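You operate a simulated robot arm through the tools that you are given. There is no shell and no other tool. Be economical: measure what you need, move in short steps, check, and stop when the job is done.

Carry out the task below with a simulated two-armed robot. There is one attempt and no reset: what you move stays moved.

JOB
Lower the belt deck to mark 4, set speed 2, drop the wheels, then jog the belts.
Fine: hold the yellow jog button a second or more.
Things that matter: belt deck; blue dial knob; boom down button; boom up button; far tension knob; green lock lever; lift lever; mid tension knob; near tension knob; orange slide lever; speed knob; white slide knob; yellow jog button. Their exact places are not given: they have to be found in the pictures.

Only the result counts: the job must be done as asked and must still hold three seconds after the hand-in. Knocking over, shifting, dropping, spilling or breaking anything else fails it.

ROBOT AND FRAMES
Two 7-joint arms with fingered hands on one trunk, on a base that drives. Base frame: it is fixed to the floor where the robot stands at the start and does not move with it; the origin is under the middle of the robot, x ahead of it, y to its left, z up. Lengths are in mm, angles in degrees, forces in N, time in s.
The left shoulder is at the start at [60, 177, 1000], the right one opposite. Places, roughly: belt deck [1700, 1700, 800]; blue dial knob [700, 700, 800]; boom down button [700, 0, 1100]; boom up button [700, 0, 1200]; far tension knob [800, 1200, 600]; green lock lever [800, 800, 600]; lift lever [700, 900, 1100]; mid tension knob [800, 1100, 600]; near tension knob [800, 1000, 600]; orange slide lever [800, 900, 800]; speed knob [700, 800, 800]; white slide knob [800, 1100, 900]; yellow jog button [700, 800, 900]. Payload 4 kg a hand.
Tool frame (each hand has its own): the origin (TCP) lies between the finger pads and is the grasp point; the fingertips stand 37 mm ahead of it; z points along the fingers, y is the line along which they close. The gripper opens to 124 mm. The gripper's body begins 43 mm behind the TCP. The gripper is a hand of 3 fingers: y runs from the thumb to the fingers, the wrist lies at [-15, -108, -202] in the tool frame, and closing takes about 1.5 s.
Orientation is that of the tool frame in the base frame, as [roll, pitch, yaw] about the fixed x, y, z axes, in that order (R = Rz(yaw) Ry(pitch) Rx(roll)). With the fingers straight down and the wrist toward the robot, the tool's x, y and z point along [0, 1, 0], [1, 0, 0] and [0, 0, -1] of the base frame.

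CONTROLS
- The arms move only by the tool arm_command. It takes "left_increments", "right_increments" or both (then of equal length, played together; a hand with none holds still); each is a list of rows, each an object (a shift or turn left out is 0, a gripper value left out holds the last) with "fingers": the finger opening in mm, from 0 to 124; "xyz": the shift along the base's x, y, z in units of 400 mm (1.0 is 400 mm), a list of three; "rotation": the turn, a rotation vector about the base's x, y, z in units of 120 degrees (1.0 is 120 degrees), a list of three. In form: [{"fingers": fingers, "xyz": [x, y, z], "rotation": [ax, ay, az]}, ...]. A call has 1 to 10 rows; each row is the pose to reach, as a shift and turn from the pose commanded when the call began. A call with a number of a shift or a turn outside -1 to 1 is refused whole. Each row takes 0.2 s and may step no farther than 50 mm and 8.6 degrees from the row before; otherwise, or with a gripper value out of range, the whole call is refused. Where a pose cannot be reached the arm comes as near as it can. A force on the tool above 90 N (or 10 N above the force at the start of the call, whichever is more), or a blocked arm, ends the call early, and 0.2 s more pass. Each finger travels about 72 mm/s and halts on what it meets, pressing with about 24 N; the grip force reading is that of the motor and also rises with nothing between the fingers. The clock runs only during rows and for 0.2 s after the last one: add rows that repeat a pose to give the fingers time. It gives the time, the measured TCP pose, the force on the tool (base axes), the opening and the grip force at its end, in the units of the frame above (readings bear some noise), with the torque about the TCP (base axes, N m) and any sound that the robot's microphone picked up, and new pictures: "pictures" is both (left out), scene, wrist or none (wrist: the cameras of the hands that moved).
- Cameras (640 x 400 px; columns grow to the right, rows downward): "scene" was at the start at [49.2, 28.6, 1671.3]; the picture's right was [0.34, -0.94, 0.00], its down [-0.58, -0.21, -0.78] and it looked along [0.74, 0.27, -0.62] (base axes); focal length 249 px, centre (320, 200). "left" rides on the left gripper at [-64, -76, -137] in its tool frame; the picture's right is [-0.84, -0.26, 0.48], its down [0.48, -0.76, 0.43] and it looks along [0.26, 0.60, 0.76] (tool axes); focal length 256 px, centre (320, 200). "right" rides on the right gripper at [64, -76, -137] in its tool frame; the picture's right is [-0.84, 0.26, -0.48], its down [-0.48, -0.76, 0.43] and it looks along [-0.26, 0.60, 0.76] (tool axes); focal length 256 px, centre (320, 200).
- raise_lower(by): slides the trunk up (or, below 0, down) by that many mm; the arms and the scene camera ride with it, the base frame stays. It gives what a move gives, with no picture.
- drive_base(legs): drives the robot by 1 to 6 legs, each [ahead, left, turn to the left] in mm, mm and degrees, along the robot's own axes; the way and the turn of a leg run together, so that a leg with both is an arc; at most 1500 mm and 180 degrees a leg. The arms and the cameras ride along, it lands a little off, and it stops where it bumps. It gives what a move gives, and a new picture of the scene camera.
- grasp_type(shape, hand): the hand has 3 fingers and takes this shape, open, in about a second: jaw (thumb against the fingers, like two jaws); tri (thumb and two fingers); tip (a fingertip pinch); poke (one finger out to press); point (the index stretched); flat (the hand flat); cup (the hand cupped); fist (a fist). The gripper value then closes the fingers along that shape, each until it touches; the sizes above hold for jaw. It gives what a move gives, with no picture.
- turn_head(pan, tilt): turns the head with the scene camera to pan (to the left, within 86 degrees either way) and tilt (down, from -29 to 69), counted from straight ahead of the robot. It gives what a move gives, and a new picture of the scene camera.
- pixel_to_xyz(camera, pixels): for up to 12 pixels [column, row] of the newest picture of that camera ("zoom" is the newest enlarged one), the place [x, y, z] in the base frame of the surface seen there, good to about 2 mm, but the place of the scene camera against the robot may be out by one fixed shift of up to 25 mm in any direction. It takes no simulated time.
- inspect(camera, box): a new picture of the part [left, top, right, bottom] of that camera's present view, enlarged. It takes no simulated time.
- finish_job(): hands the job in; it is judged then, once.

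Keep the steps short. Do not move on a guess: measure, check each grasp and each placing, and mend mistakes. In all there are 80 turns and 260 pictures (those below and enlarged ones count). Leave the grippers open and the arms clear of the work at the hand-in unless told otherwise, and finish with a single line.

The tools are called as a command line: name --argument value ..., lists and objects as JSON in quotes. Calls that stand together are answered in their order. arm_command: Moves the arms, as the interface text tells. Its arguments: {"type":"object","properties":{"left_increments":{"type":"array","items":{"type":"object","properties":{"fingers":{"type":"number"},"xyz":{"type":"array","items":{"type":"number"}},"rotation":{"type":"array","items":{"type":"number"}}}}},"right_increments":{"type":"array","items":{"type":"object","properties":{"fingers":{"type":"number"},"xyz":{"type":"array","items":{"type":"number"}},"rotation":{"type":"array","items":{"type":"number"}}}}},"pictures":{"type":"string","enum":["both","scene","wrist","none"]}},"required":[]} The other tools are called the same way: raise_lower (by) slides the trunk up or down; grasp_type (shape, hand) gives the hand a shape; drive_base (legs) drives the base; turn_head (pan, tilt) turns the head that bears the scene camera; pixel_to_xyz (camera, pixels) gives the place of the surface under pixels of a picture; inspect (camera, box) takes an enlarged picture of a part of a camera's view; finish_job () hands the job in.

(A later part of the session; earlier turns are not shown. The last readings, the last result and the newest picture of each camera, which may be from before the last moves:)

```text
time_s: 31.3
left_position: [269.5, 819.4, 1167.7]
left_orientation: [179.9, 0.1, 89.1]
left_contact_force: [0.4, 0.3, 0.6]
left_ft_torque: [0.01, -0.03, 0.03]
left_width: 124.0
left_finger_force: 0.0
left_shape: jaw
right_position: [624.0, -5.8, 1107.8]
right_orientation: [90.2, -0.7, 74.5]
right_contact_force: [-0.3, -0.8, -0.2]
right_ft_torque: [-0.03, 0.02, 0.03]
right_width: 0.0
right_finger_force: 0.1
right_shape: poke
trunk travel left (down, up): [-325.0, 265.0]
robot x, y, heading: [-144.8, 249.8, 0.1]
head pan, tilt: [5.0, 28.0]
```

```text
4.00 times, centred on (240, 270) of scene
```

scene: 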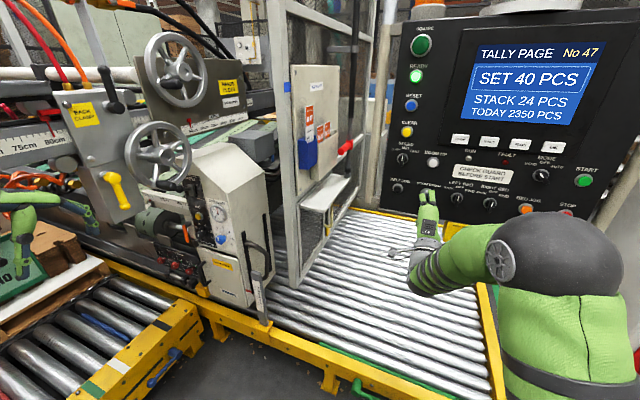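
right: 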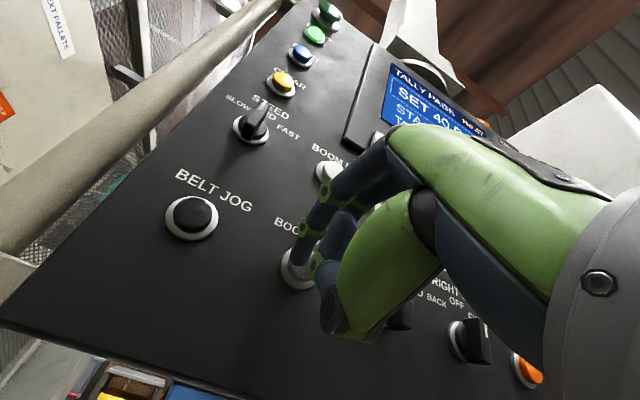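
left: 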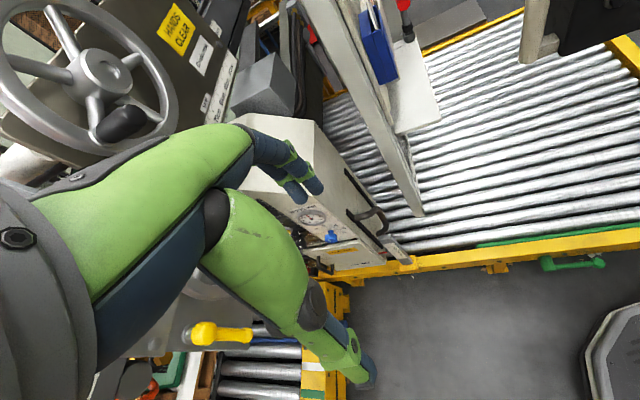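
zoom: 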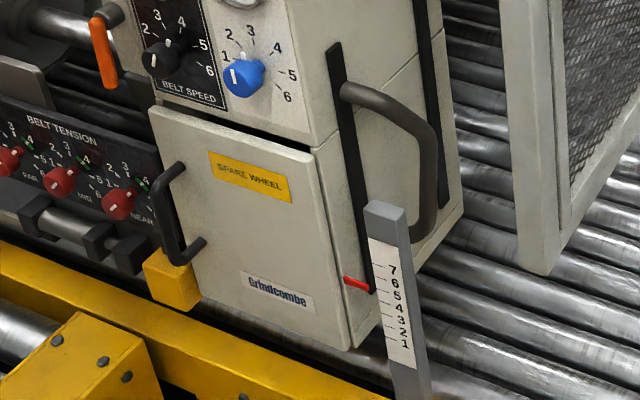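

The tip is over the button. I press 9 mm for one row, then release, and check the pointer.

arm_command --right_increments '[{"xyz": [0.0217, -0.0058, 0]}, {"xyz": [0, 0, 0]}]' --pictures "both"

inspect --camera "scene" --box '[180, 220, 300, 320]'

pixel_to_xyz --camera "zoom" --pixels '[[368, 288], [364, 287], [352, 281], [378, 290]]'

```text
time_s: 31.9
left_position: [269.6, 821.2, 1167.0]
left_orientation: [180.0, 0.2, 89.2]
left_contact_force: [-0.7, 0.6, -0.8]
left_ft_torque: [0.04, -0.01, -0.02]
left_width: 123.7
left_finger_force: 0.1
left_shape: jaw
right_position: [623.5, -5.3, 1107.3]
right_orientation: [90.1, -0.6, 74.6]
right_contact_force: [-0.3, 0.5, 1.1]
right_ft_torque: [-0.01, 0.03, -0.05]
right_width: 0.0
right_finger_force: 0.0
right_shape: poke
trunk travel left (down, up): [-325.0, 265.0]
robot x, y, heading: [-143.4, 249.9, 0.0]
head pan, tilt: [5.0, 28.0]
heard: click
```

scene: 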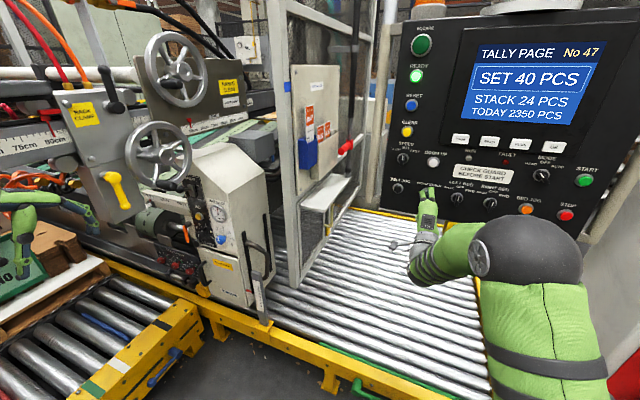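
right: 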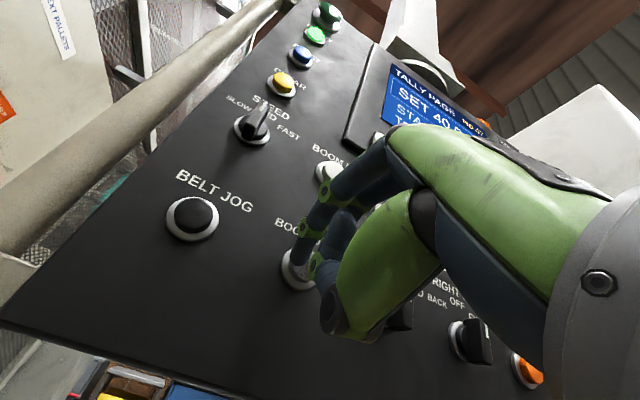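

```text
4.00 times, centred on (240, 270) of scene
```

zoom: 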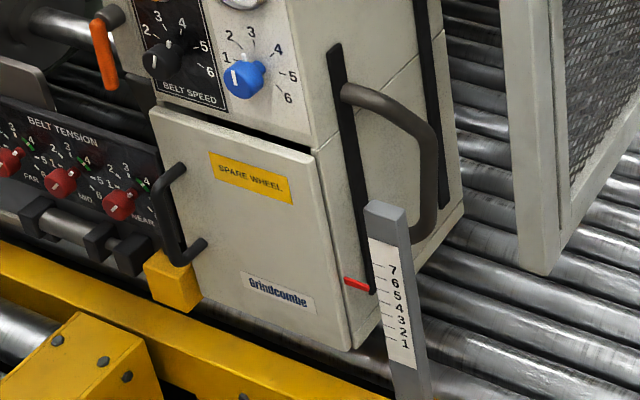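

```text
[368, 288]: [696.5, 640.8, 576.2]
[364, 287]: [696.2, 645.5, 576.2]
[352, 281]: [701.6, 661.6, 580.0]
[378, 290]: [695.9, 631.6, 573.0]
```

A click was heard, but the pointer still reads 5 (too short, or the deck is locked). I hold it for about 0.6 s and compare.

arm_command --right_increments '[{"xyz": [0.0217, -0.0058, 0]}, {"xyz": [0.0225, -0.006, 0]}, {"xyz": [0.0225, -0.006, 0]}, {"xyz": [0.0225, -0.006, 0]}, {"xyz": [0, 0, 0]}]' --pictures "scene"

inspect --camera "scene" --box '[180, 220, 300, 320]'

pixel_to_xyz --camera "zoom" --pixels '[[368, 288], [364, 287], [378, 290]]'

```text
time_s: 33.1
left_position: [268.9, 820.9, 1167.1]
left_orientation: [-180.0, 0.2, 89.1]
left_contact_force: [0.3, 0.9, -0.1]
left_ft_torque: [0.0, 0.02, -0.03]
left_width: 123.6
left_finger_force: 0.1
left_shape: jaw
right_position: [624.2, -5.1, 1107.8]
right_orientation: [90.1, -0.6, 74.5]
right_contact_force: [0.7, 0.6, -0.5]
right_ft_torque: [-0.02, -0.02, 0.02]
right_width: 0.0
right_finger_force: 0.0
right_shape: poke
trunk travel left (down, up): [-325.0, 265.0]
robot x, y, heading: [-144.0, 249.3, 0.1]
head pan, tilt: [5.0, 28.0]
heard: click
```

scene: 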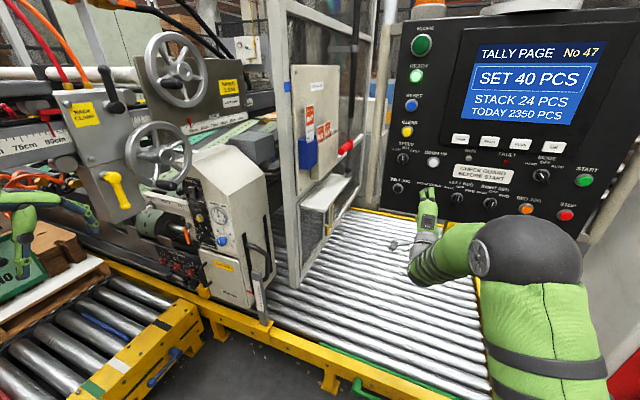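

```text
4.00 times, centred on (240, 270) of scene
```

zoom: 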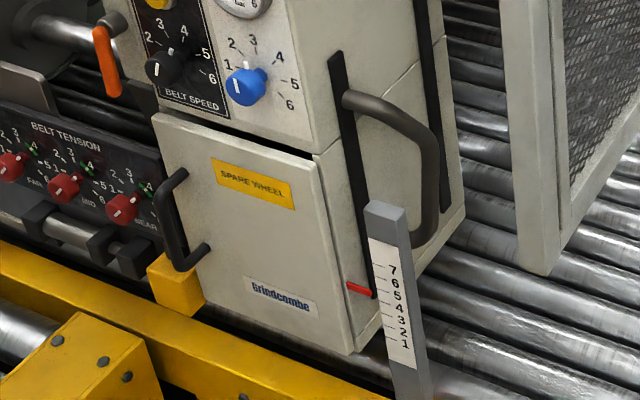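

```text
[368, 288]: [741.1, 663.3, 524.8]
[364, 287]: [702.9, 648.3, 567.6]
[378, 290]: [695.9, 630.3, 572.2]
```

The deck moved down a bit. I measure the pointer now.

pixel_to_xyz --camera "zoom" --pixels '[[352, 285], [360, 289], [370, 294], [374, 296], [384, 280], [388, 304], [389, 316]]'

inspect --camera "scene" --box '[255, 280, 285, 300]'

pixel_to_xyz --camera "zoom" --pixels '[[270, 200]]'

```text
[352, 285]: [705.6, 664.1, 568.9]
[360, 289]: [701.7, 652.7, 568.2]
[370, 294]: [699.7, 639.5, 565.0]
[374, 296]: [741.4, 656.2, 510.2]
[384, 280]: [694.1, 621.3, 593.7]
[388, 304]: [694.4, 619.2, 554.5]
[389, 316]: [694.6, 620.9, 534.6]
```

```text
16.00 times, centred on (270, 290) of scene
```

zoom: 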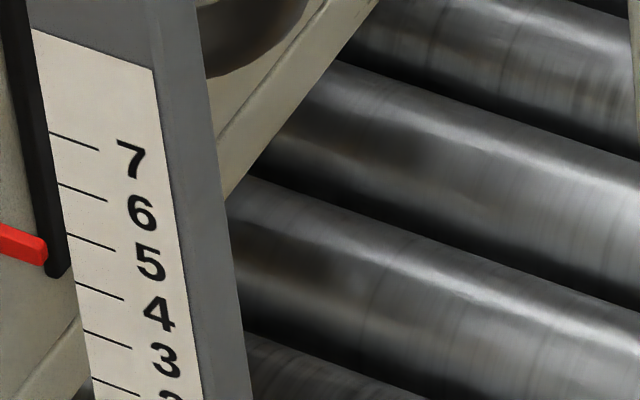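

```text
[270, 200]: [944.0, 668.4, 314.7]
```

The pointer went from 576 to about 567 (tip now above mark 4 by about 12 mm). I press the same way again (~9 mm) and measure finely.

arm_command --right_increments '[{"xyz": [0.0217, -0.0058, 0]}, {"xyz": [0.0225, -0.006, 0]}, {"xyz": [0.0225, -0.006, 0]}, {"xyz": [0.0225, -0.006, 0]}, {"xyz": [0, 0, 0]}]' --pictures "scene"

inspect --camera "scene" --box '[258, 280, 288, 305]'

inspect --camera "scene" --box '[253, 280, 283, 300]'

```text
time_s: 34.3
left_position: [269.0, 820.2, 1167.4]
left_orientation: [180.0, 0.1, 89.3]
left_contact_force: [0.1, 0.7, 0.4]
left_ft_torque: [0.01, 0.02, -0.01]
left_width: 123.7
left_finger_force: 0.1
left_shape: jaw
right_position: [623.2, -5.4, 1107.8]
right_orientation: [90.1, -0.6, 74.5]
right_contact_force: [-0.1, -0.3, 0.3]
right_ft_torque: [0.05, -0.04, 0.0]
right_width: 0.0
right_finger_force: 0.0
right_shape: poke
trunk travel left (down, up): [-325.0, 265.0]
robot x, y, heading: [-148.2, 246.9, -0.2]
head pan, tilt: [5.0, 28.0]
heard: click
```

scene: 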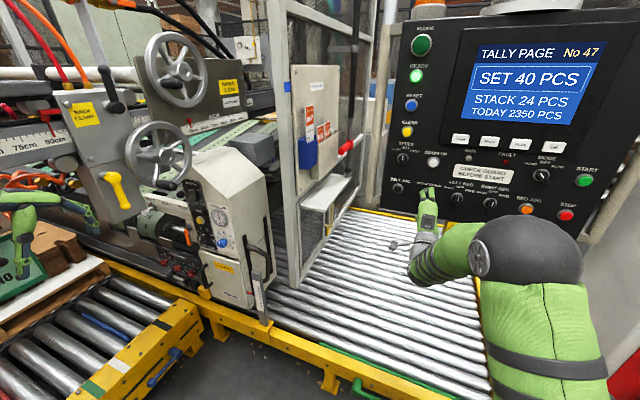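

```text
16.00 times, centred on (273, 292) of scene
```

zoom: 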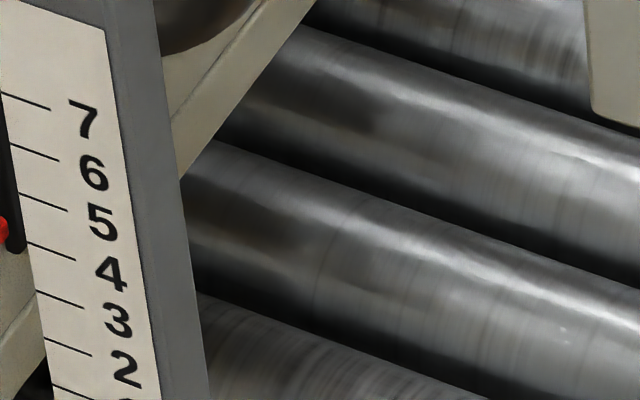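

```text
16.00 times, centred on (268, 290) of scene
```

zoom: 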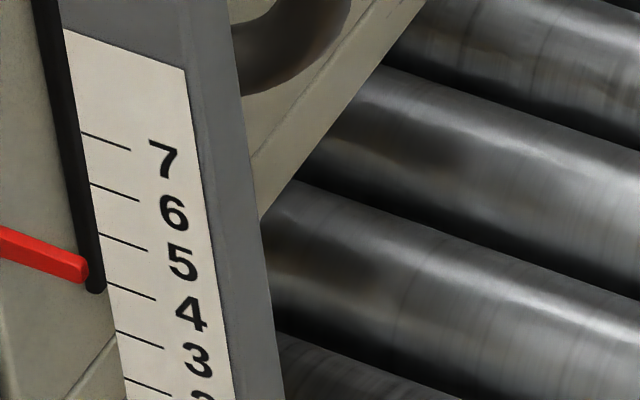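

I measure pointer centre and tick marks in this zoom.

pixel_to_xyz --camera "zoom" --pixels '[[83, 270], [78, 264], [78, 276], [60, 264], [40, 255], [20, 247], [95, 133], [105, 186], [115, 239], [124, 288], [134, 337], [10, 243]]'

```text
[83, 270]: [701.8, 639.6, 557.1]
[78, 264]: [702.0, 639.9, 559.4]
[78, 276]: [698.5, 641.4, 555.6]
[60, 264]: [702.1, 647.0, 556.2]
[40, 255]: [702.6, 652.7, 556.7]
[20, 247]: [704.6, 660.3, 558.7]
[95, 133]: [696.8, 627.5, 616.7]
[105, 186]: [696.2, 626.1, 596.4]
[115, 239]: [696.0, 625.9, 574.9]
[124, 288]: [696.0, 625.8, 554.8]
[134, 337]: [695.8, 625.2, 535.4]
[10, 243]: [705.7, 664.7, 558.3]
```

The pointer centre is at z 557.3 and mark 4 at 554.8, so about 2.5 mm to go. I tap for about 0.3 s.

arm_command --right_increments '[{"xyz": [0.0225, -0.006, 0]}, {"xyz": [0, 0, 0]}]' --pictures "scene"

inspect --camera "scene" --box '[253, 280, 283, 300]'

pixel_to_xyz --camera "zoom" --pixels '[[83, 270], [78, 264], [78, 276], [60, 264], [40, 255], [20, 247], [115, 239], [124, 288], [134, 337], [10, 243]]'

```text
time_s: 34.9
left_position: [268.8, 820.7, 1167.2]
left_orientation: [180.0, 0.1, 89.1]
left_contact_force: [-0.1, 0.0, 0.7]
left_ft_torque: [0.02, -0.01, -0.01]
left_width: 123.8
left_finger_force: 0.1
left_shape: jaw
right_position: [624.2, -5.5, 1107.5]
right_orientation: [90.1, -0.5, 74.5]
right_contact_force: [0.0, 0.5, 0.3]
right_ft_torque: [0.0, 0.02, 0.01]
right_width: 0.0
right_finger_force: 0.0
right_shape: poke
trunk travel left (down, up): [-325.0, 265.0]
robot x, y, heading: [-140.5, 247.8, 0.2]
head pan, tilt: [5.0, 28.0]
heard: click
```

scene: 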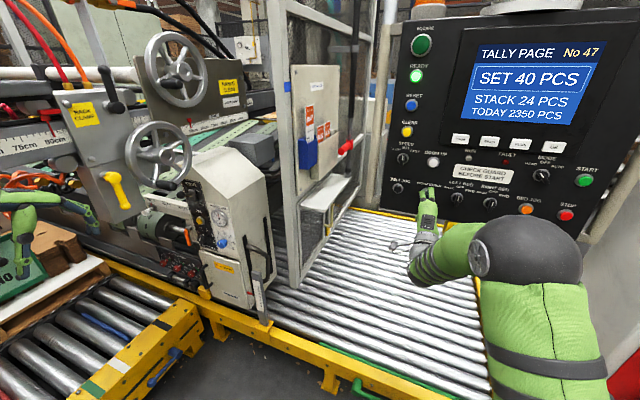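

```text
16.00 times, centred on (268, 290) of scene
```

zoom: 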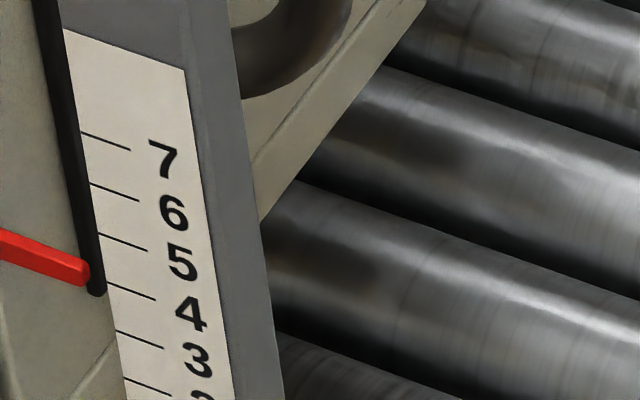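

```text
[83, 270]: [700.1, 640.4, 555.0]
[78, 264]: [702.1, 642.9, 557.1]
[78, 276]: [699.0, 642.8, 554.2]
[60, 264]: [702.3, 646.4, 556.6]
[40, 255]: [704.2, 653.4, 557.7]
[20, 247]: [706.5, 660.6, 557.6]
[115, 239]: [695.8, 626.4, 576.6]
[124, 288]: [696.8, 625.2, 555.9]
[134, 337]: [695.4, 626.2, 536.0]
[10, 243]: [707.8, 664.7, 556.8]
```

The pointer now stands on mark 4 within about 1 mm. I retract the right hand from the panel and at the same time turn the left hand to point forward, moving it away from the gantry beam.

arm_command --right_increments '[{"xyz": [-0.07, 0.019, 0]}, {"xyz": [-0.14, 0.038, 0]}, {"xyz": [-0.2, 0.08, 0]}, {"xyz": [-0.26, 0.13, 0]}, {"xyz": [-0.32, 0.18, 0]}, {"xyz": [-0.38, 0.23, 0]}, {"xyz": [-0.44, 0.28, -0.03]}, {"xyz": [-0.5, 0.33, -0.06]}, {"xyz": [-0.56, 0.38, -0.09]}, {"xyz": [-0.6, 0.42, -0.12]}]' --left_increments '[{"xyz": [0.008, -0.055, -0.042], "rotation": [0, -0.07, 0]}, {"xyz": [0.016, -0.11, -0.084], "rotation": [0, -0.14, 0]}, {"xyz": [0.024, -0.165, -0.125], "rotation": [0, -0.21, 0]}, {"xyz": [0.032, -0.22, -0.167], "rotation": [0, -0.28, 0]}, {"xyz": [0.04, -0.275, -0.209], "rotation": [0, -0.35, 0]}, {"xyz": [0.048, -0.33, -0.25], "rotation": [0, -0.42, 0]}, {"xyz": [0.056, -0.385, -0.292], "rotation": [0, -0.49, 0]}, {"xyz": [0.064, -0.44, -0.334], "rotation": [0, -0.56, 0]}, {"xyz": [0.072, -0.495, -0.376], "rotation": [0, -0.63, 0]}, {"xyz": [0.08, -0.55, -0.418], "rotation": [0, -0.7, 0]}]' --pictures "both"

turn_head --pan 35 --tilt 25

```text
time_s: 37.1
left_position: [356.6, 643.0, 982.7]
left_orientation: [95.9, -0.7, 89.5]
left_contact_force: [0.1, 0.5, 0.2]
left_ft_torque: [-0.01, 0.01, -0.02]
left_width: 123.3
left_finger_force: 0.2
left_shape: jaw
left hand out of reach, approached as far as the arm can: row 7, 8, 9, 10
right_position: [382.6, 161.6, 1058.3]
right_orientation: [90.1, -0.5, 75.0]
right_contact_force: [0.2, -0.3, 0.6]
right_ft_torque: [0.0, -0.06, 0.04]
right_width: 0.2
right_finger_force: 0.1
right_shape: poke
trunk travel left (down, up): [-325.0, 265.0]
robot x, y, heading: [-146.8, 253.9, 0.2]
head pan, tilt: [5.0, 28.0]
```

scene: 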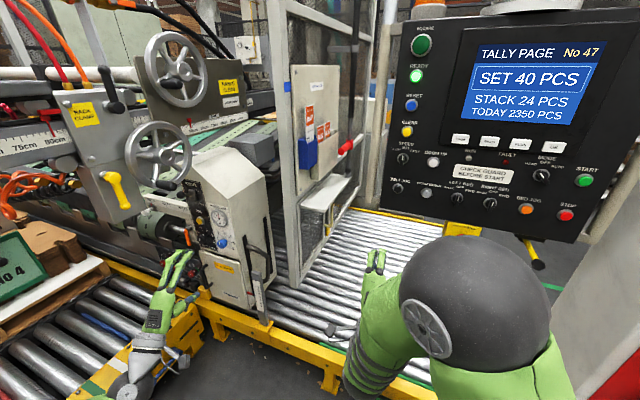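
right: 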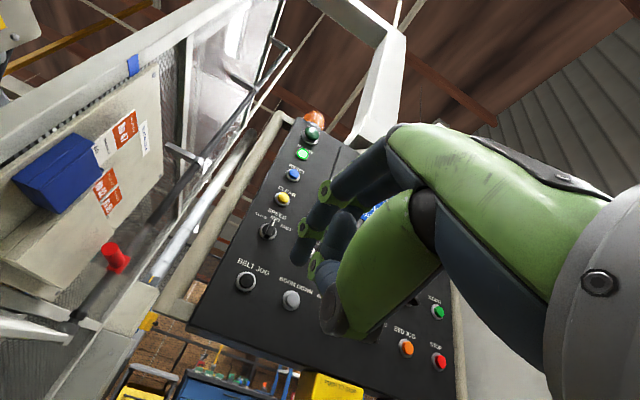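
left: 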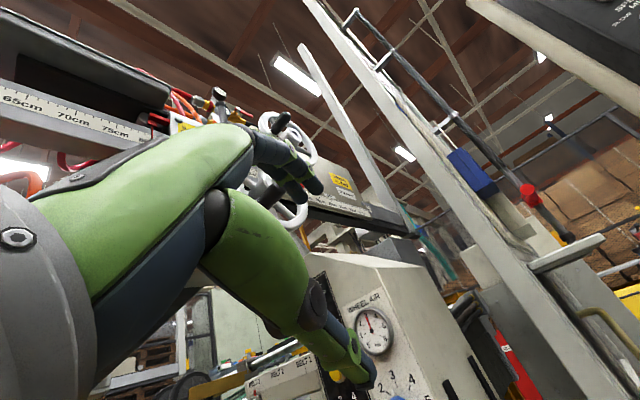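

```text
time_s: 38.0
left_position: [357.2, 645.7, 981.7]
left_orientation: [96.0, -0.8, 89.7]
left_contact_force: [0.6, -0.8, 0.2]
left_ft_torque: [-0.01, 0.03, -0.01]
left_width: 123.6
left_finger_force: 0.1
left_shape: jaw
right_position: [383.8, 163.1, 1061.0]
right_orientation: [90.1, -0.5, 75.1]
right_contact_force: [0.3, -0.5, -0.4]
right_ft_torque: [0.02, -0.01, 0.01]
right_width: 0.1
right_finger_force: 0.2
right_shape: poke
trunk travel left (down, up): [-325.0, 265.0]
robot x, y, heading: [-151.0, 250.9, -0.1]
head pan, tilt: [35.0, 25.0]
```

scene: 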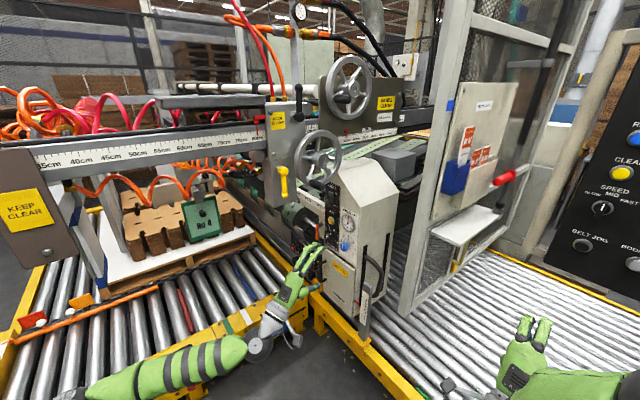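

Very clear view now. I zoom on the control plate around (335,215) and measure lever, jog, speed knob, and surrounding obstacles (handwheel, yellow crank).

inspect --camera "scene" --box '[290, 160, 380, 260]'

pixel_to_xyz --camera "scene" --pixels '[[284, 195], [270, 150], [265, 205], [318, 180], [305, 178], [340, 160], [316, 158], [25, 220], [80, 250], [100, 150], [125, 300], [230, 330]]'

```text
4.00 times, centred on (335, 210) of scene
```

zoom: 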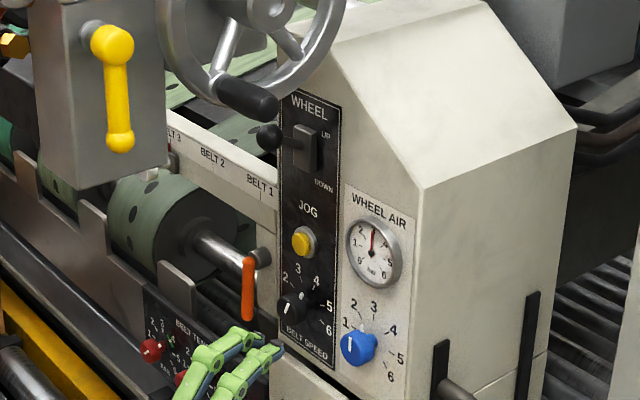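

```text
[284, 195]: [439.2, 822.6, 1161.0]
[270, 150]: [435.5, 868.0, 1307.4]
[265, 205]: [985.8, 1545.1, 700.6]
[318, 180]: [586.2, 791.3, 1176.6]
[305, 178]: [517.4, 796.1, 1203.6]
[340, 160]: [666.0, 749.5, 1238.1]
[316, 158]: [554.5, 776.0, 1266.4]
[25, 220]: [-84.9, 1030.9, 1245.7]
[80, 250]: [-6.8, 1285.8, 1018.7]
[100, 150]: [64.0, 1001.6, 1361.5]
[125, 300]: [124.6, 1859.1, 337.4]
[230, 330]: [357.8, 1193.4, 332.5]
```

I measure the control points in the zoomed picture.

pixel_to_xyz --camera "zoom" --pixels '[[269, 137], [285, 142], [305, 150], [301, 241], [290, 308], [283, 311], [320, 215], [330, 345], [288, 175], [357, 347], [248, 290], [320, 120]]'

```text
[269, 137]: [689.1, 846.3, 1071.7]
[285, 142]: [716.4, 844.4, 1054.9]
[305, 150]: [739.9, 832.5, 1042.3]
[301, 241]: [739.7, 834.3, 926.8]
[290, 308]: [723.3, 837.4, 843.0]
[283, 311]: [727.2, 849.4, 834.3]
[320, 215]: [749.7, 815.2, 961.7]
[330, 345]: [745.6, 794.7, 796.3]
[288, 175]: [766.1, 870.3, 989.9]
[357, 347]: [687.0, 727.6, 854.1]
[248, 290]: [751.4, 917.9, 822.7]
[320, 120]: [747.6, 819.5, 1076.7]
```

Lever ball is at about [694,851,1057] (corrected), jog button [744,839,912], speed knob [728,842,828]; panel normal is about -16.6°. I drive to about (-20,490).

drive_base --legs '[[130, 240, 0]]'

turn_head --pan 28 --tilt 35

arm_command --left_increments '[{"rotation": [0, 0, 0]}]' --pictures "wrist"

```text
time_s: 39.9
left_position: [484.8, 886.0, 981.4]
left_orientation: [95.9, -0.8, 89.7]
left_contact_force: [0.2, -0.3, -0.5]
left_ft_torque: [0.02, -0.02, -0.01]
left_width: 123.8
left_finger_force: 0.1
left_shape: jaw
right_position: [512.7, 403.7, 1059.4]
right_orientation: [90.1, -0.6, 74.9]
right_contact_force: [-0.2, 0.7, 0.1]
right_ft_torque: [0.0, 0.01, 0.01]
right_width: 0.0
right_finger_force: 0.1
right_shape: poke
trunk travel left (down, up): [-325.0, 265.0]
robot x, y, heading: [-17.3, 491.0, 0.3]
head pan, tilt: [35.0, 25.0]
```

scene: 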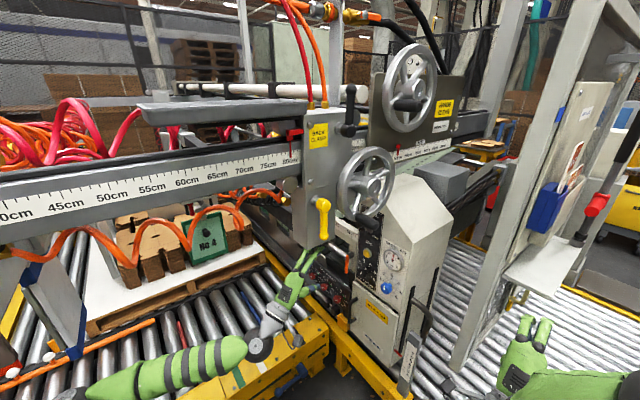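

```text
time_s: 40.7
left_position: [484.1, 885.3, 982.3]
left_orientation: [95.9, -0.8, 89.6]
left_contact_force: [0.4, -0.5, 0.1]
left_ft_torque: [0.0, 0.01, 0.0]
left_width: 123.9
left_finger_force: 0.1
left_shape: jaw
right_position: [510.3, 404.4, 1059.7]
right_orientation: [90.1, -0.5, 74.9]
right_contact_force: [-0.1, 0.8, -0.2]
right_ft_torque: [-0.01, -0.01, 0.0]
right_width: 0.0
right_finger_force: 0.0
right_shape: poke
trunk travel left (down, up): [-325.0, 265.0]
robot x, y, heading: [-18.5, 491.7, 0.0]
head pan, tilt: [28.0, 35.0]
```

scene: 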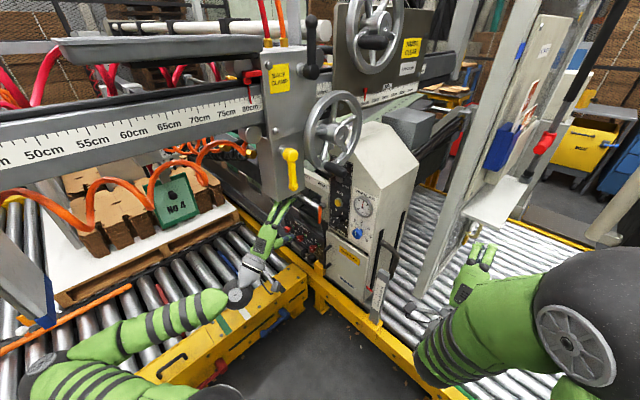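

```text
time_s: 41.1
left_position: [483.6, 886.8, 982.3]
left_orientation: [95.8, -0.8, 89.6]
left_contact_force: [-0.7, 0.4, -0.6]
left_ft_torque: [0.0, 0.01, -0.02]
left_width: 123.8
left_finger_force: 0.1
left_shape: jaw
right_position: [511.8, 403.6, 1059.3]
right_orientation: [90.1, -0.5, 75.0]
right_contact_force: [-0.2, -0.2, -1.1]
right_ft_torque: [-0.01, -0.01, -0.01]
right_width: 0.0
right_finger_force: 0.0
right_shape: poke
trunk travel left (down, up): [-325.0, 265.0]
robot x, y, heading: [-20.0, 492.7, 0.2]
head pan, tilt: [28.0, 35.0]
```

left: 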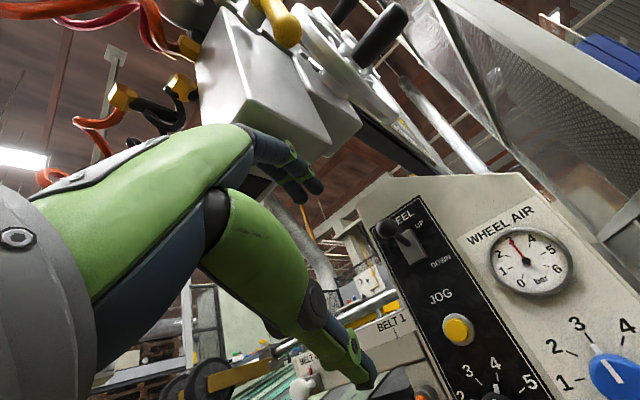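

The left camera shows the plate well. I move the left hand to a standoff before the speed knob with the tool along the panel normal and the fingers at 60 mm.

arm_command --left_increments '[{"xyz": [0.05, -0.005, -0.077], "rotation": [0, -0.01, -0.027], "fingers": 60}, {"xyz": [0.1, -0.01, -0.154], "rotation": [0, -0.02, -0.054]}, {"xyz": [0.16, -0.015, -0.231], "rotation": [0, -0.03, -0.081]}, {"xyz": [0.22, -0.02, -0.308], "rotation": [0, -0.04, -0.108]}, {"xyz": [0.28, -0.025, -0.385], "rotation": [0, -0.05, -0.135]}]' --pictures "both"

inspect --camera "left" --box '[320, 120, 600, 380]'

```text
time_s: 42.3
left_position: [597.5, 876.6, 827.2]
left_orientation: [90.0, -1.6, 73.4]
left_contact_force: [0.1, 0.0, 0.0]
left_ft_torque: [0.02, 0.01, -0.01]
left_width: 60.2
left_finger_force: 0.0
left_shape: jaw
right_position: [512.0, 404.0, 1058.5]
right_orientation: [90.1, -0.5, 75.1]
right_contact_force: [-0.6, 0.0, -0.2]
right_ft_torque: [-0.03, -0.01, 0.0]
right_width: 0.0
right_finger_force: 0.2
right_shape: poke
trunk travel left (down, up): [-325.0, 265.0]
robot x, y, heading: [-17.1, 490.4, 0.2]
head pan, tilt: [28.0, 35.0]
```

scene: 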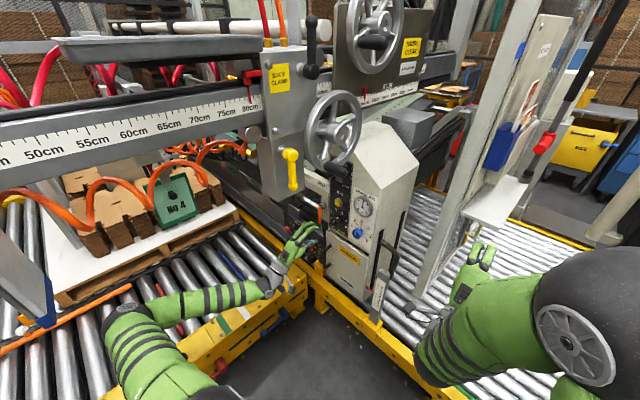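
left: 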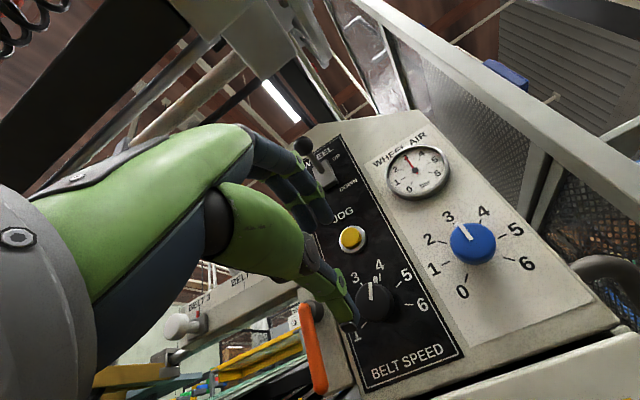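

```text
1.54 times, centred on (460, 250) of left
```

zoom: 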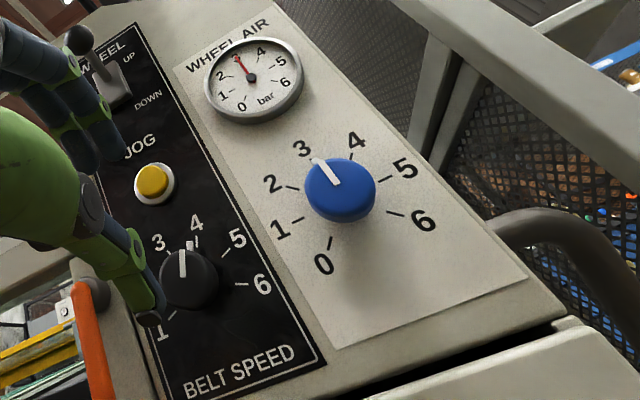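

The speed knob's white line points to 4 (needs 2: a 90° counterclockwise turn); the air dial points to 3. I measure the knob and plate with the left camera.

pixel_to_xyz --camera "left" --pixels '[[373, 300], [374, 290], [385, 308], [362, 305], [390, 330], [400, 290], [375, 335], [351, 237], [372, 270], [303, 147], [318, 172], [350, 320]]'

inspect --camera "left" --box '[320, 240, 440, 360]'

```text
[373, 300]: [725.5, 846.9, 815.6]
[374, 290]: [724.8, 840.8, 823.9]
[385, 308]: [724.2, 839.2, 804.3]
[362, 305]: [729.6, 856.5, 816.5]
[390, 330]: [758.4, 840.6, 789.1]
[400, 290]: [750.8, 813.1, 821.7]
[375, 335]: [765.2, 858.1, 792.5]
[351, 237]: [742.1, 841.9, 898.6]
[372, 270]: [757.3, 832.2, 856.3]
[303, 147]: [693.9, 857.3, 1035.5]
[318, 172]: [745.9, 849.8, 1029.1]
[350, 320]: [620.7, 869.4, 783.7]
```

```text
3.33 times, centred on (380, 300) of left
```

zoom: 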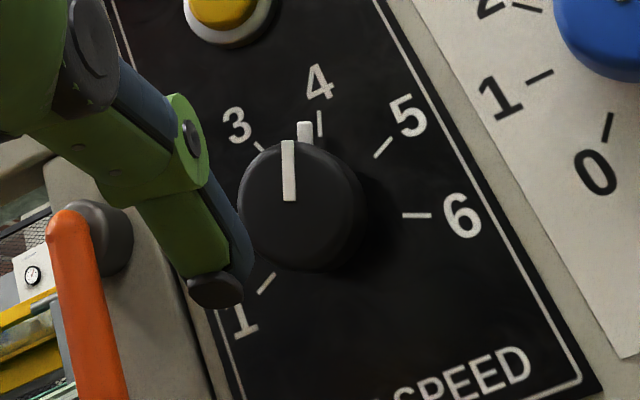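

I measure the tick marks to get their exact angles round the knob.

pixel_to_xyz --camera "zoom" --pixels '[[266, 283], [258, 147], [320, 123], [384, 147], [416, 216], [289, 145], [289, 198], [305, 128], [306, 198]]'

```text
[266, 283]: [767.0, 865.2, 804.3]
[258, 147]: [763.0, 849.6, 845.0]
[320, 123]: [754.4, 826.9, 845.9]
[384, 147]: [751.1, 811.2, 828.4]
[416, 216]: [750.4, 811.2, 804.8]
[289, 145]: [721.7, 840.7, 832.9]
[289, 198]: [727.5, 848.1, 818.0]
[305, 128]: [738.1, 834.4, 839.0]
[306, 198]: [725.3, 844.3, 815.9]
```

The ticks are 45° apart: 4 at +22.5°, 2 at -67.5°, so a 90° counterclockwise turn. Knob axis passes z 816.7; I align and go to just before the knob.

arm_command --left_increments '[{"xyz": [0.04, 0.015, -0.0263]}, {"xyz": [0.13, -0.015, -0.0263]}, {"xyz": [0.2295, -0.0443, -0.0263]}]' --pictures "wrist"

inspect --camera "left" --box '[260, 140, 440, 320]'

inspect --camera "scene" --box '[270, 190, 370, 270]'

```text
time_s: 43.1
left_position: [688.0, 858.3, 816.8]
left_orientation: [90.0, -1.7, 73.6]
left_contact_force: [-0.8, 0.2, 0.2]
left_ft_torque: [-0.04, 0.0, 0.0]
left_width: 60.6
left_finger_force: 0.1
left_shape: jaw
right_position: [512.1, 403.7, 1059.8]
right_orientation: [90.1, -0.5, 75.0]
right_contact_force: [-0.9, 0.2, 0.1]
right_ft_torque: [-0.01, 0.01, 0.0]
right_width: 0.3
right_finger_force: 0.0
right_shape: poke
trunk travel left (down, up): [-325.0, 265.0]
robot x, y, heading: [-17.4, 489.5, -0.1]
head pan, tilt: [28.0, 35.0]
```

left: 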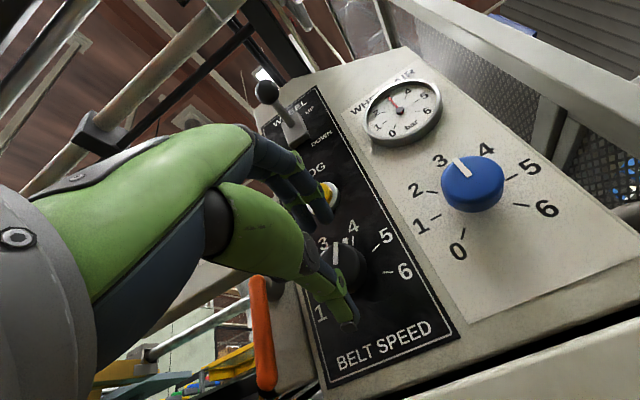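

```text
2.22 times, centred on (350, 230) of left
```

zoom: 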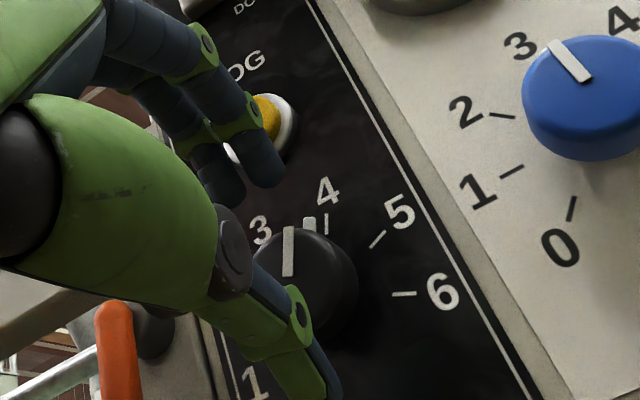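

```text
5.00 times, centred on (320, 230) of scene
```

zoom: 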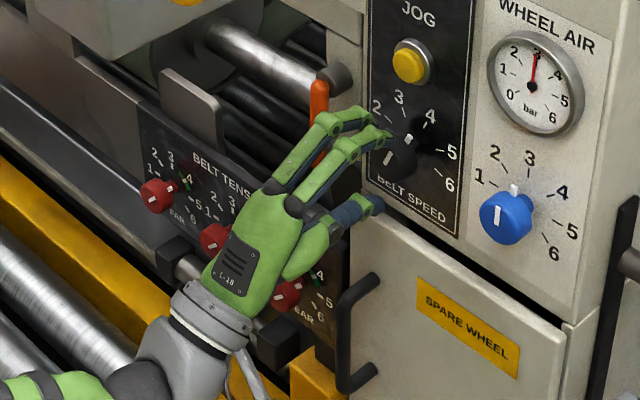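

Aligned: fingers above and thumb below the knob. I advance 30 mm and close the fingers.

arm_command --left_increments '[{"xyz": [0.036, -0.0108, 0]}, {"xyz": [0.0718, -0.0215, 0]}, {"xyz": [0.0718, -0.0215, 0], "fingers": 10}, {"xyz": [0.0718, -0.0215, 0], "fingers": 10}, {"xyz": [0.0718, -0.0215, 0], "fingers": 10}, {"xyz": [0.0718, -0.0215, 0], "fingers": 10}, {"xyz": [0.0718, -0.0215, 0], "fingers": 10}]' --pictures "wrist"

inspect --camera "left" --box '[260, 140, 440, 320]'

inspect --camera "scene" --box '[300, 180, 380, 260]'

```text
time_s: 44.7
left_position: [717.1, 852.1, 816.4]
left_orientation: [90.0, -1.6, 73.6]
left_contact_force: [-11.6, 2.7, -10.5]
left_ft_torque: [0.03, -0.01, -0.01]
left_width: 47.8
left_finger_force: 24.4
left_shape: jaw
right_position: [510.7, 404.3, 1059.6]
right_orientation: [90.1, -0.5, 75.0]
right_contact_force: [0.4, 0.0, 0.0]
right_ft_torque: [-0.03, 0.02, -0.01]
right_width: 0.3
right_finger_force: 0.2
right_shape: poke
trunk travel left (down, up): [-325.0, 265.0]
robot x, y, heading: [-14.0, 490.7, -0.1]
head pan, tilt: [28.0, 35.0]
```

left: 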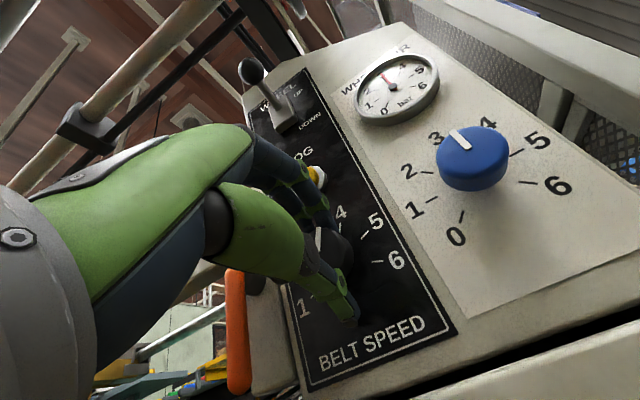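

```text
2.22 times, centred on (350, 230) of left
```

zoom: 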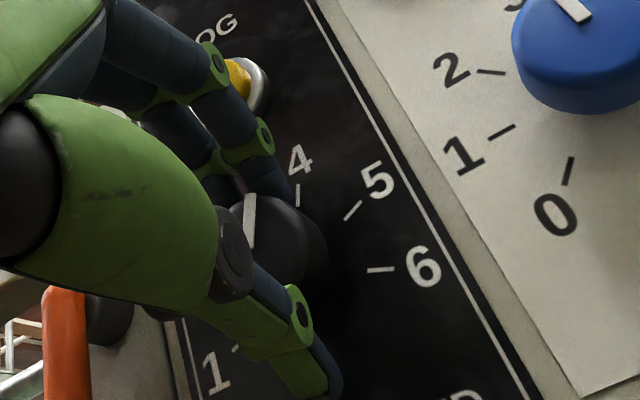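

```text
5.00 times, centred on (340, 220) of scene
```

zoom: 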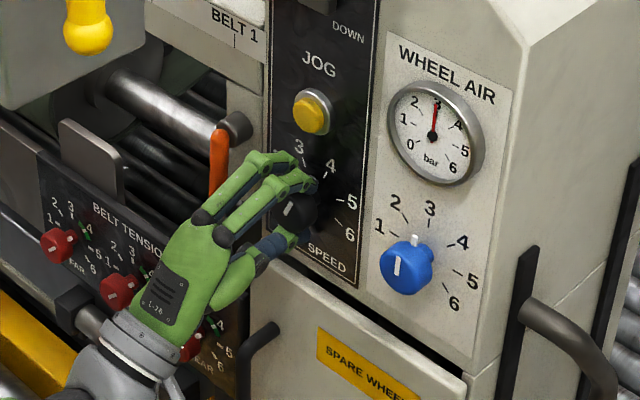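

The grip holds (24 N at 48 mm). I turn 45° counterclockwise and check.

arm_command --left_increments '[{"rotation": [-0.06, 0.018, 0]}, {"rotation": [-0.12, 0.036, 0]}, {"rotation": [-0.18, 0.054, 0]}, {"rotation": [-0.24, 0.071, 0]}, {"rotation": [-0.3, 0.089, 0]}, {"rotation": [-0.359, 0.107, 0]}]' --pictures "wrist"

inspect --camera "scene" --box '[300, 180, 380, 260]'

```text
time_s: 46.1
left_position: [717.2, 850.4, 815.1]
left_orientation: [90.3, 43.5, 73.9]
left_contact_force: [-14.4, -3.0, -15.5]
left_ft_torque: [0.06, 0.19, -0.03]
left_width: 47.8
left_finger_force: 24.4
left_shape: jaw
right_position: [510.7, 403.4, 1059.6]
right_orientation: [90.1, -0.6, 75.0]
right_contact_force: [-0.8, 0.0, 0.2]
right_ft_torque: [0.03, 0.02, 0.04]
right_width: 0.1
right_finger_force: 0.0
right_shape: poke
trunk travel left (down, up): [-325.0, 265.0]
robot x, y, heading: [-16.1, 490.9, 0.2]
head pan, tilt: [28.0, 35.0]
```

left: 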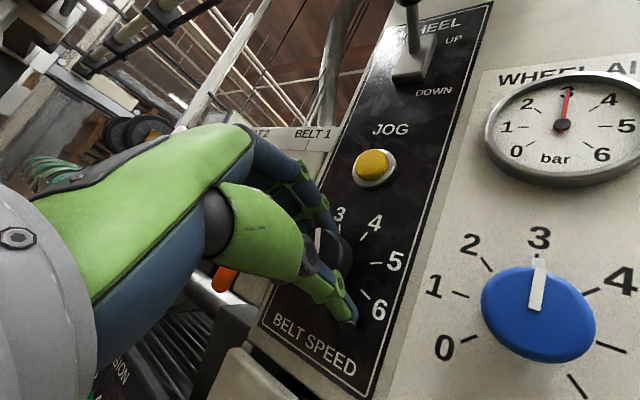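

```text
5.00 times, centred on (340, 220) of scene
```

zoom: 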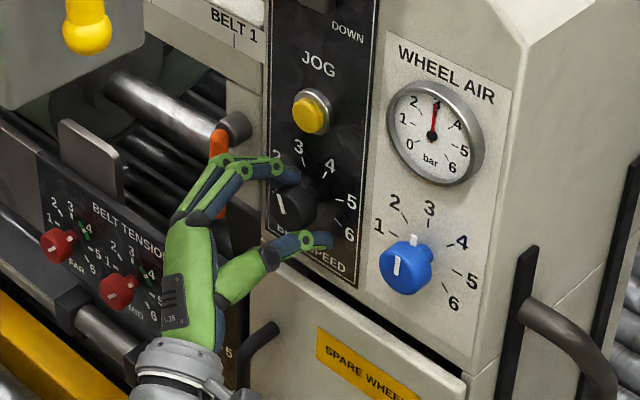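

The pointer now turned toward 3. I turn another 45°.

arm_command --left_increments '[{"rotation": [-0.06, 0.018, 0]}, {"rotation": [-0.12, 0.036, 0]}, {"rotation": [-0.18, 0.054, 0]}, {"rotation": [-0.24, 0.071, 0]}, {"rotation": [-0.3, 0.089, 0]}, {"rotation": [-0.359, 0.107, 0]}]' --pictures "wrist"

inspect --camera "left" --box '[280, 160, 440, 320]'

inspect --camera "scene" --box '[320, 200, 370, 240]'

```text
time_s: 47.5
left_position: [717.0, 850.6, 818.1]
left_orientation: [96.2, 88.3, 79.6]
left_contact_force: [-15.8, -9.4, -11.1]
left_ft_torque: [0.09, 0.22, -0.13]
left_width: 47.6
left_finger_force: 23.3
left_shape: jaw
right_position: [511.7, 402.9, 1059.5]
right_orientation: [90.1, -0.6, 75.1]
right_contact_force: [0.5, 0.1, -0.4]
right_ft_torque: [-0.02, 0.0, -0.03]
right_width: 0.2
right_finger_force: 0.0
right_shape: poke
trunk travel left (down, up): [-325.0, 265.0]
robot x, y, heading: [-15.0, 487.5, -0.0]
head pan, tilt: [28.0, 35.0]
```

left: 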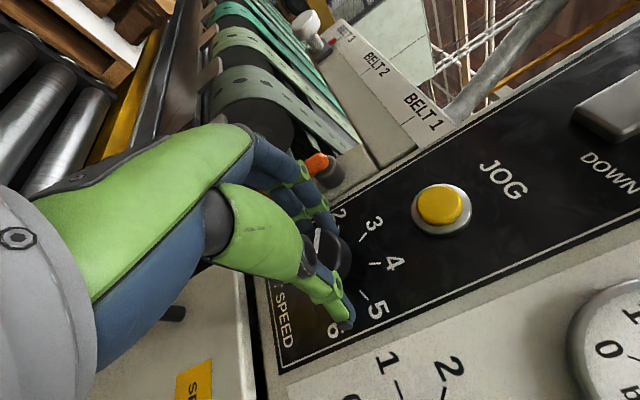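

```text
2.50 times, centred on (360, 240) of left
```

zoom: 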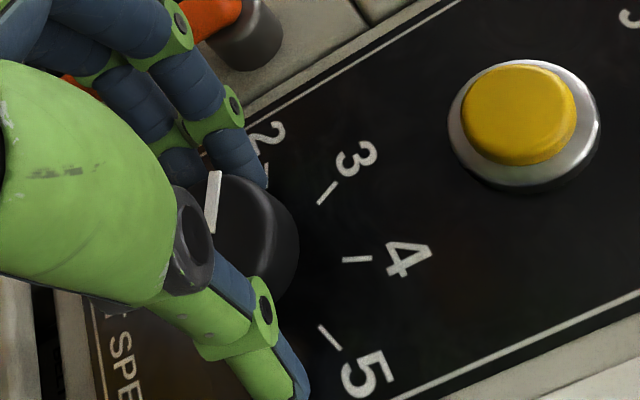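

```text
10.00 times, centred on (345, 220) of scene
```

zoom: 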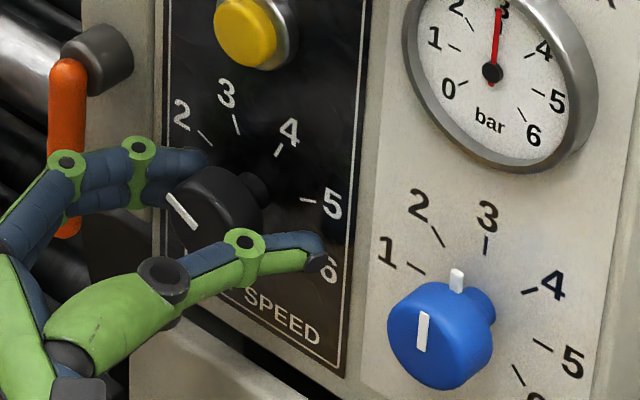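

The knob turned to 2. I open slightly (60 mm) so as not to push the orange lever, then back straight out 110 mm.

arm_command --left_increments '[{"fingers": 60}, {"fingers": 60}, {"fingers": 60}, {"xyz": [-0.09, 0.027, 0]}, {"xyz": [-0.18, 0.054, 0]}, {"xyz": [-0.27, 0.081, 0]}]' --pictures "wrist"

inspect --camera "scene" --box '[310, 190, 370, 240]'

inspect --camera "left" --box '[300, 160, 460, 320]'

```text
time_s: 48.9
left_position: [608.7, 883.5, 817.0]
left_orientation: [97.2, 88.2, 80.6]
left_contact_force: [0.3, 0.2, -0.9]
left_ft_torque: [0.0, 0.0, -0.01]
left_width: 60.2
left_finger_force: 0.0
left_shape: jaw
right_position: [511.3, 403.7, 1059.2]
right_orientation: [90.1, -0.6, 74.8]
right_contact_force: [0.2, 0.6, 0.3]
right_ft_torque: [0.01, 0.01, 0.02]
right_width: 0.0
right_finger_force: 0.1
right_shape: poke
trunk travel left (down, up): [-325.0, 265.0]
robot x, y, heading: [-16.6, 494.2, -0.0]
head pan, tilt: [28.0, 35.0]
```

left: 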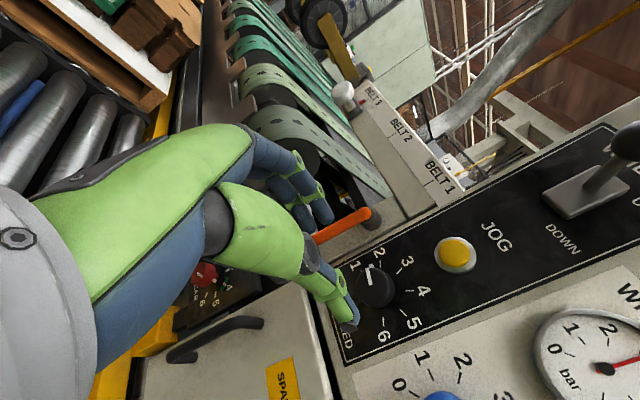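

```text
8.00 times, centred on (340, 215) of scene
```

zoom: 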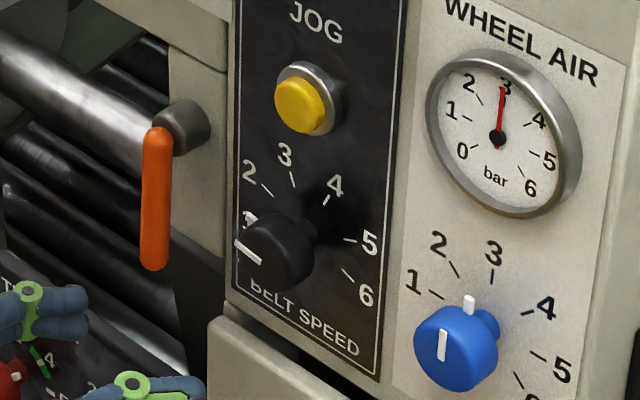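

```text
2.50 times, centred on (380, 240) of left
```

zoom: 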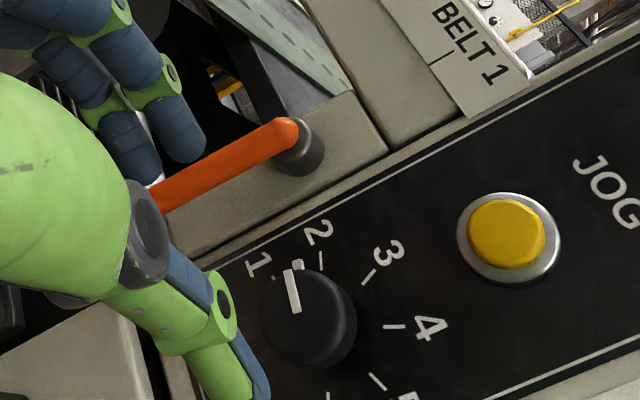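

The pointer appears between 1 and 2 from here (parallax). I measure the pointer direction in 3D.

pixel_to_xyz --camera "zoom" --pixels '[[288, 275], [292, 290], [296, 307], [299, 265], [321, 258], [368, 276], [395, 326], [376, 381], [310, 320], [276, 276]]'

```text
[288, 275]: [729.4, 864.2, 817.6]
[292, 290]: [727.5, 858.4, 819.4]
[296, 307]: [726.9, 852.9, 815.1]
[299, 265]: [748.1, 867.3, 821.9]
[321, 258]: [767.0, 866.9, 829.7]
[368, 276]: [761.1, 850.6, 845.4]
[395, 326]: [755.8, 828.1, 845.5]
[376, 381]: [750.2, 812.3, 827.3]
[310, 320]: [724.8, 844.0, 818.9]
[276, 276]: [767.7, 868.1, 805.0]
```

By this measure the pointer is at about 78°, some 10° past the 2 tick (67°). I zoom further for a more precise reading.

inspect --camera "left" --box '[345, 240, 405, 300]'

pixel_to_xyz --camera "zoom" --pixels '[[280, 275], [250, 170], [262, 215], [272, 250], [290, 130], [170, 260], [400, 270], [290, 420]]'

```text
6.67 times, centred on (375, 270) of left
```

zoom: 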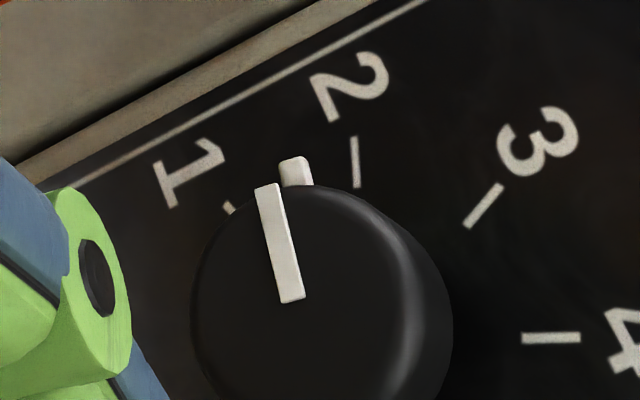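

```text
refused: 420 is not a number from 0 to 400
```

I sample the pointer stripe, stub, ticks and knob rim here.

pixel_to_xyz --camera "zoom" --pixels '[[268, 195], [275, 220], [282, 245], [287, 270], [292, 292], [292, 165], [300, 178], [355, 145], [356, 180], [202, 320], [405, 300], [330, 380]]'

```text
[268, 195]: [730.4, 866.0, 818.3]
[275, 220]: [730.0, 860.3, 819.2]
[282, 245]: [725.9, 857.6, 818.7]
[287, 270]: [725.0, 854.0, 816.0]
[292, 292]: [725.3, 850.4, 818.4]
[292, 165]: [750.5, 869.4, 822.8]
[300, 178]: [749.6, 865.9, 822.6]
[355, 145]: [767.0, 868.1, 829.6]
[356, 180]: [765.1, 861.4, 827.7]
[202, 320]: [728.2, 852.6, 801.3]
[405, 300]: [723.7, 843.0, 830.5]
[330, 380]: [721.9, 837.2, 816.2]
```

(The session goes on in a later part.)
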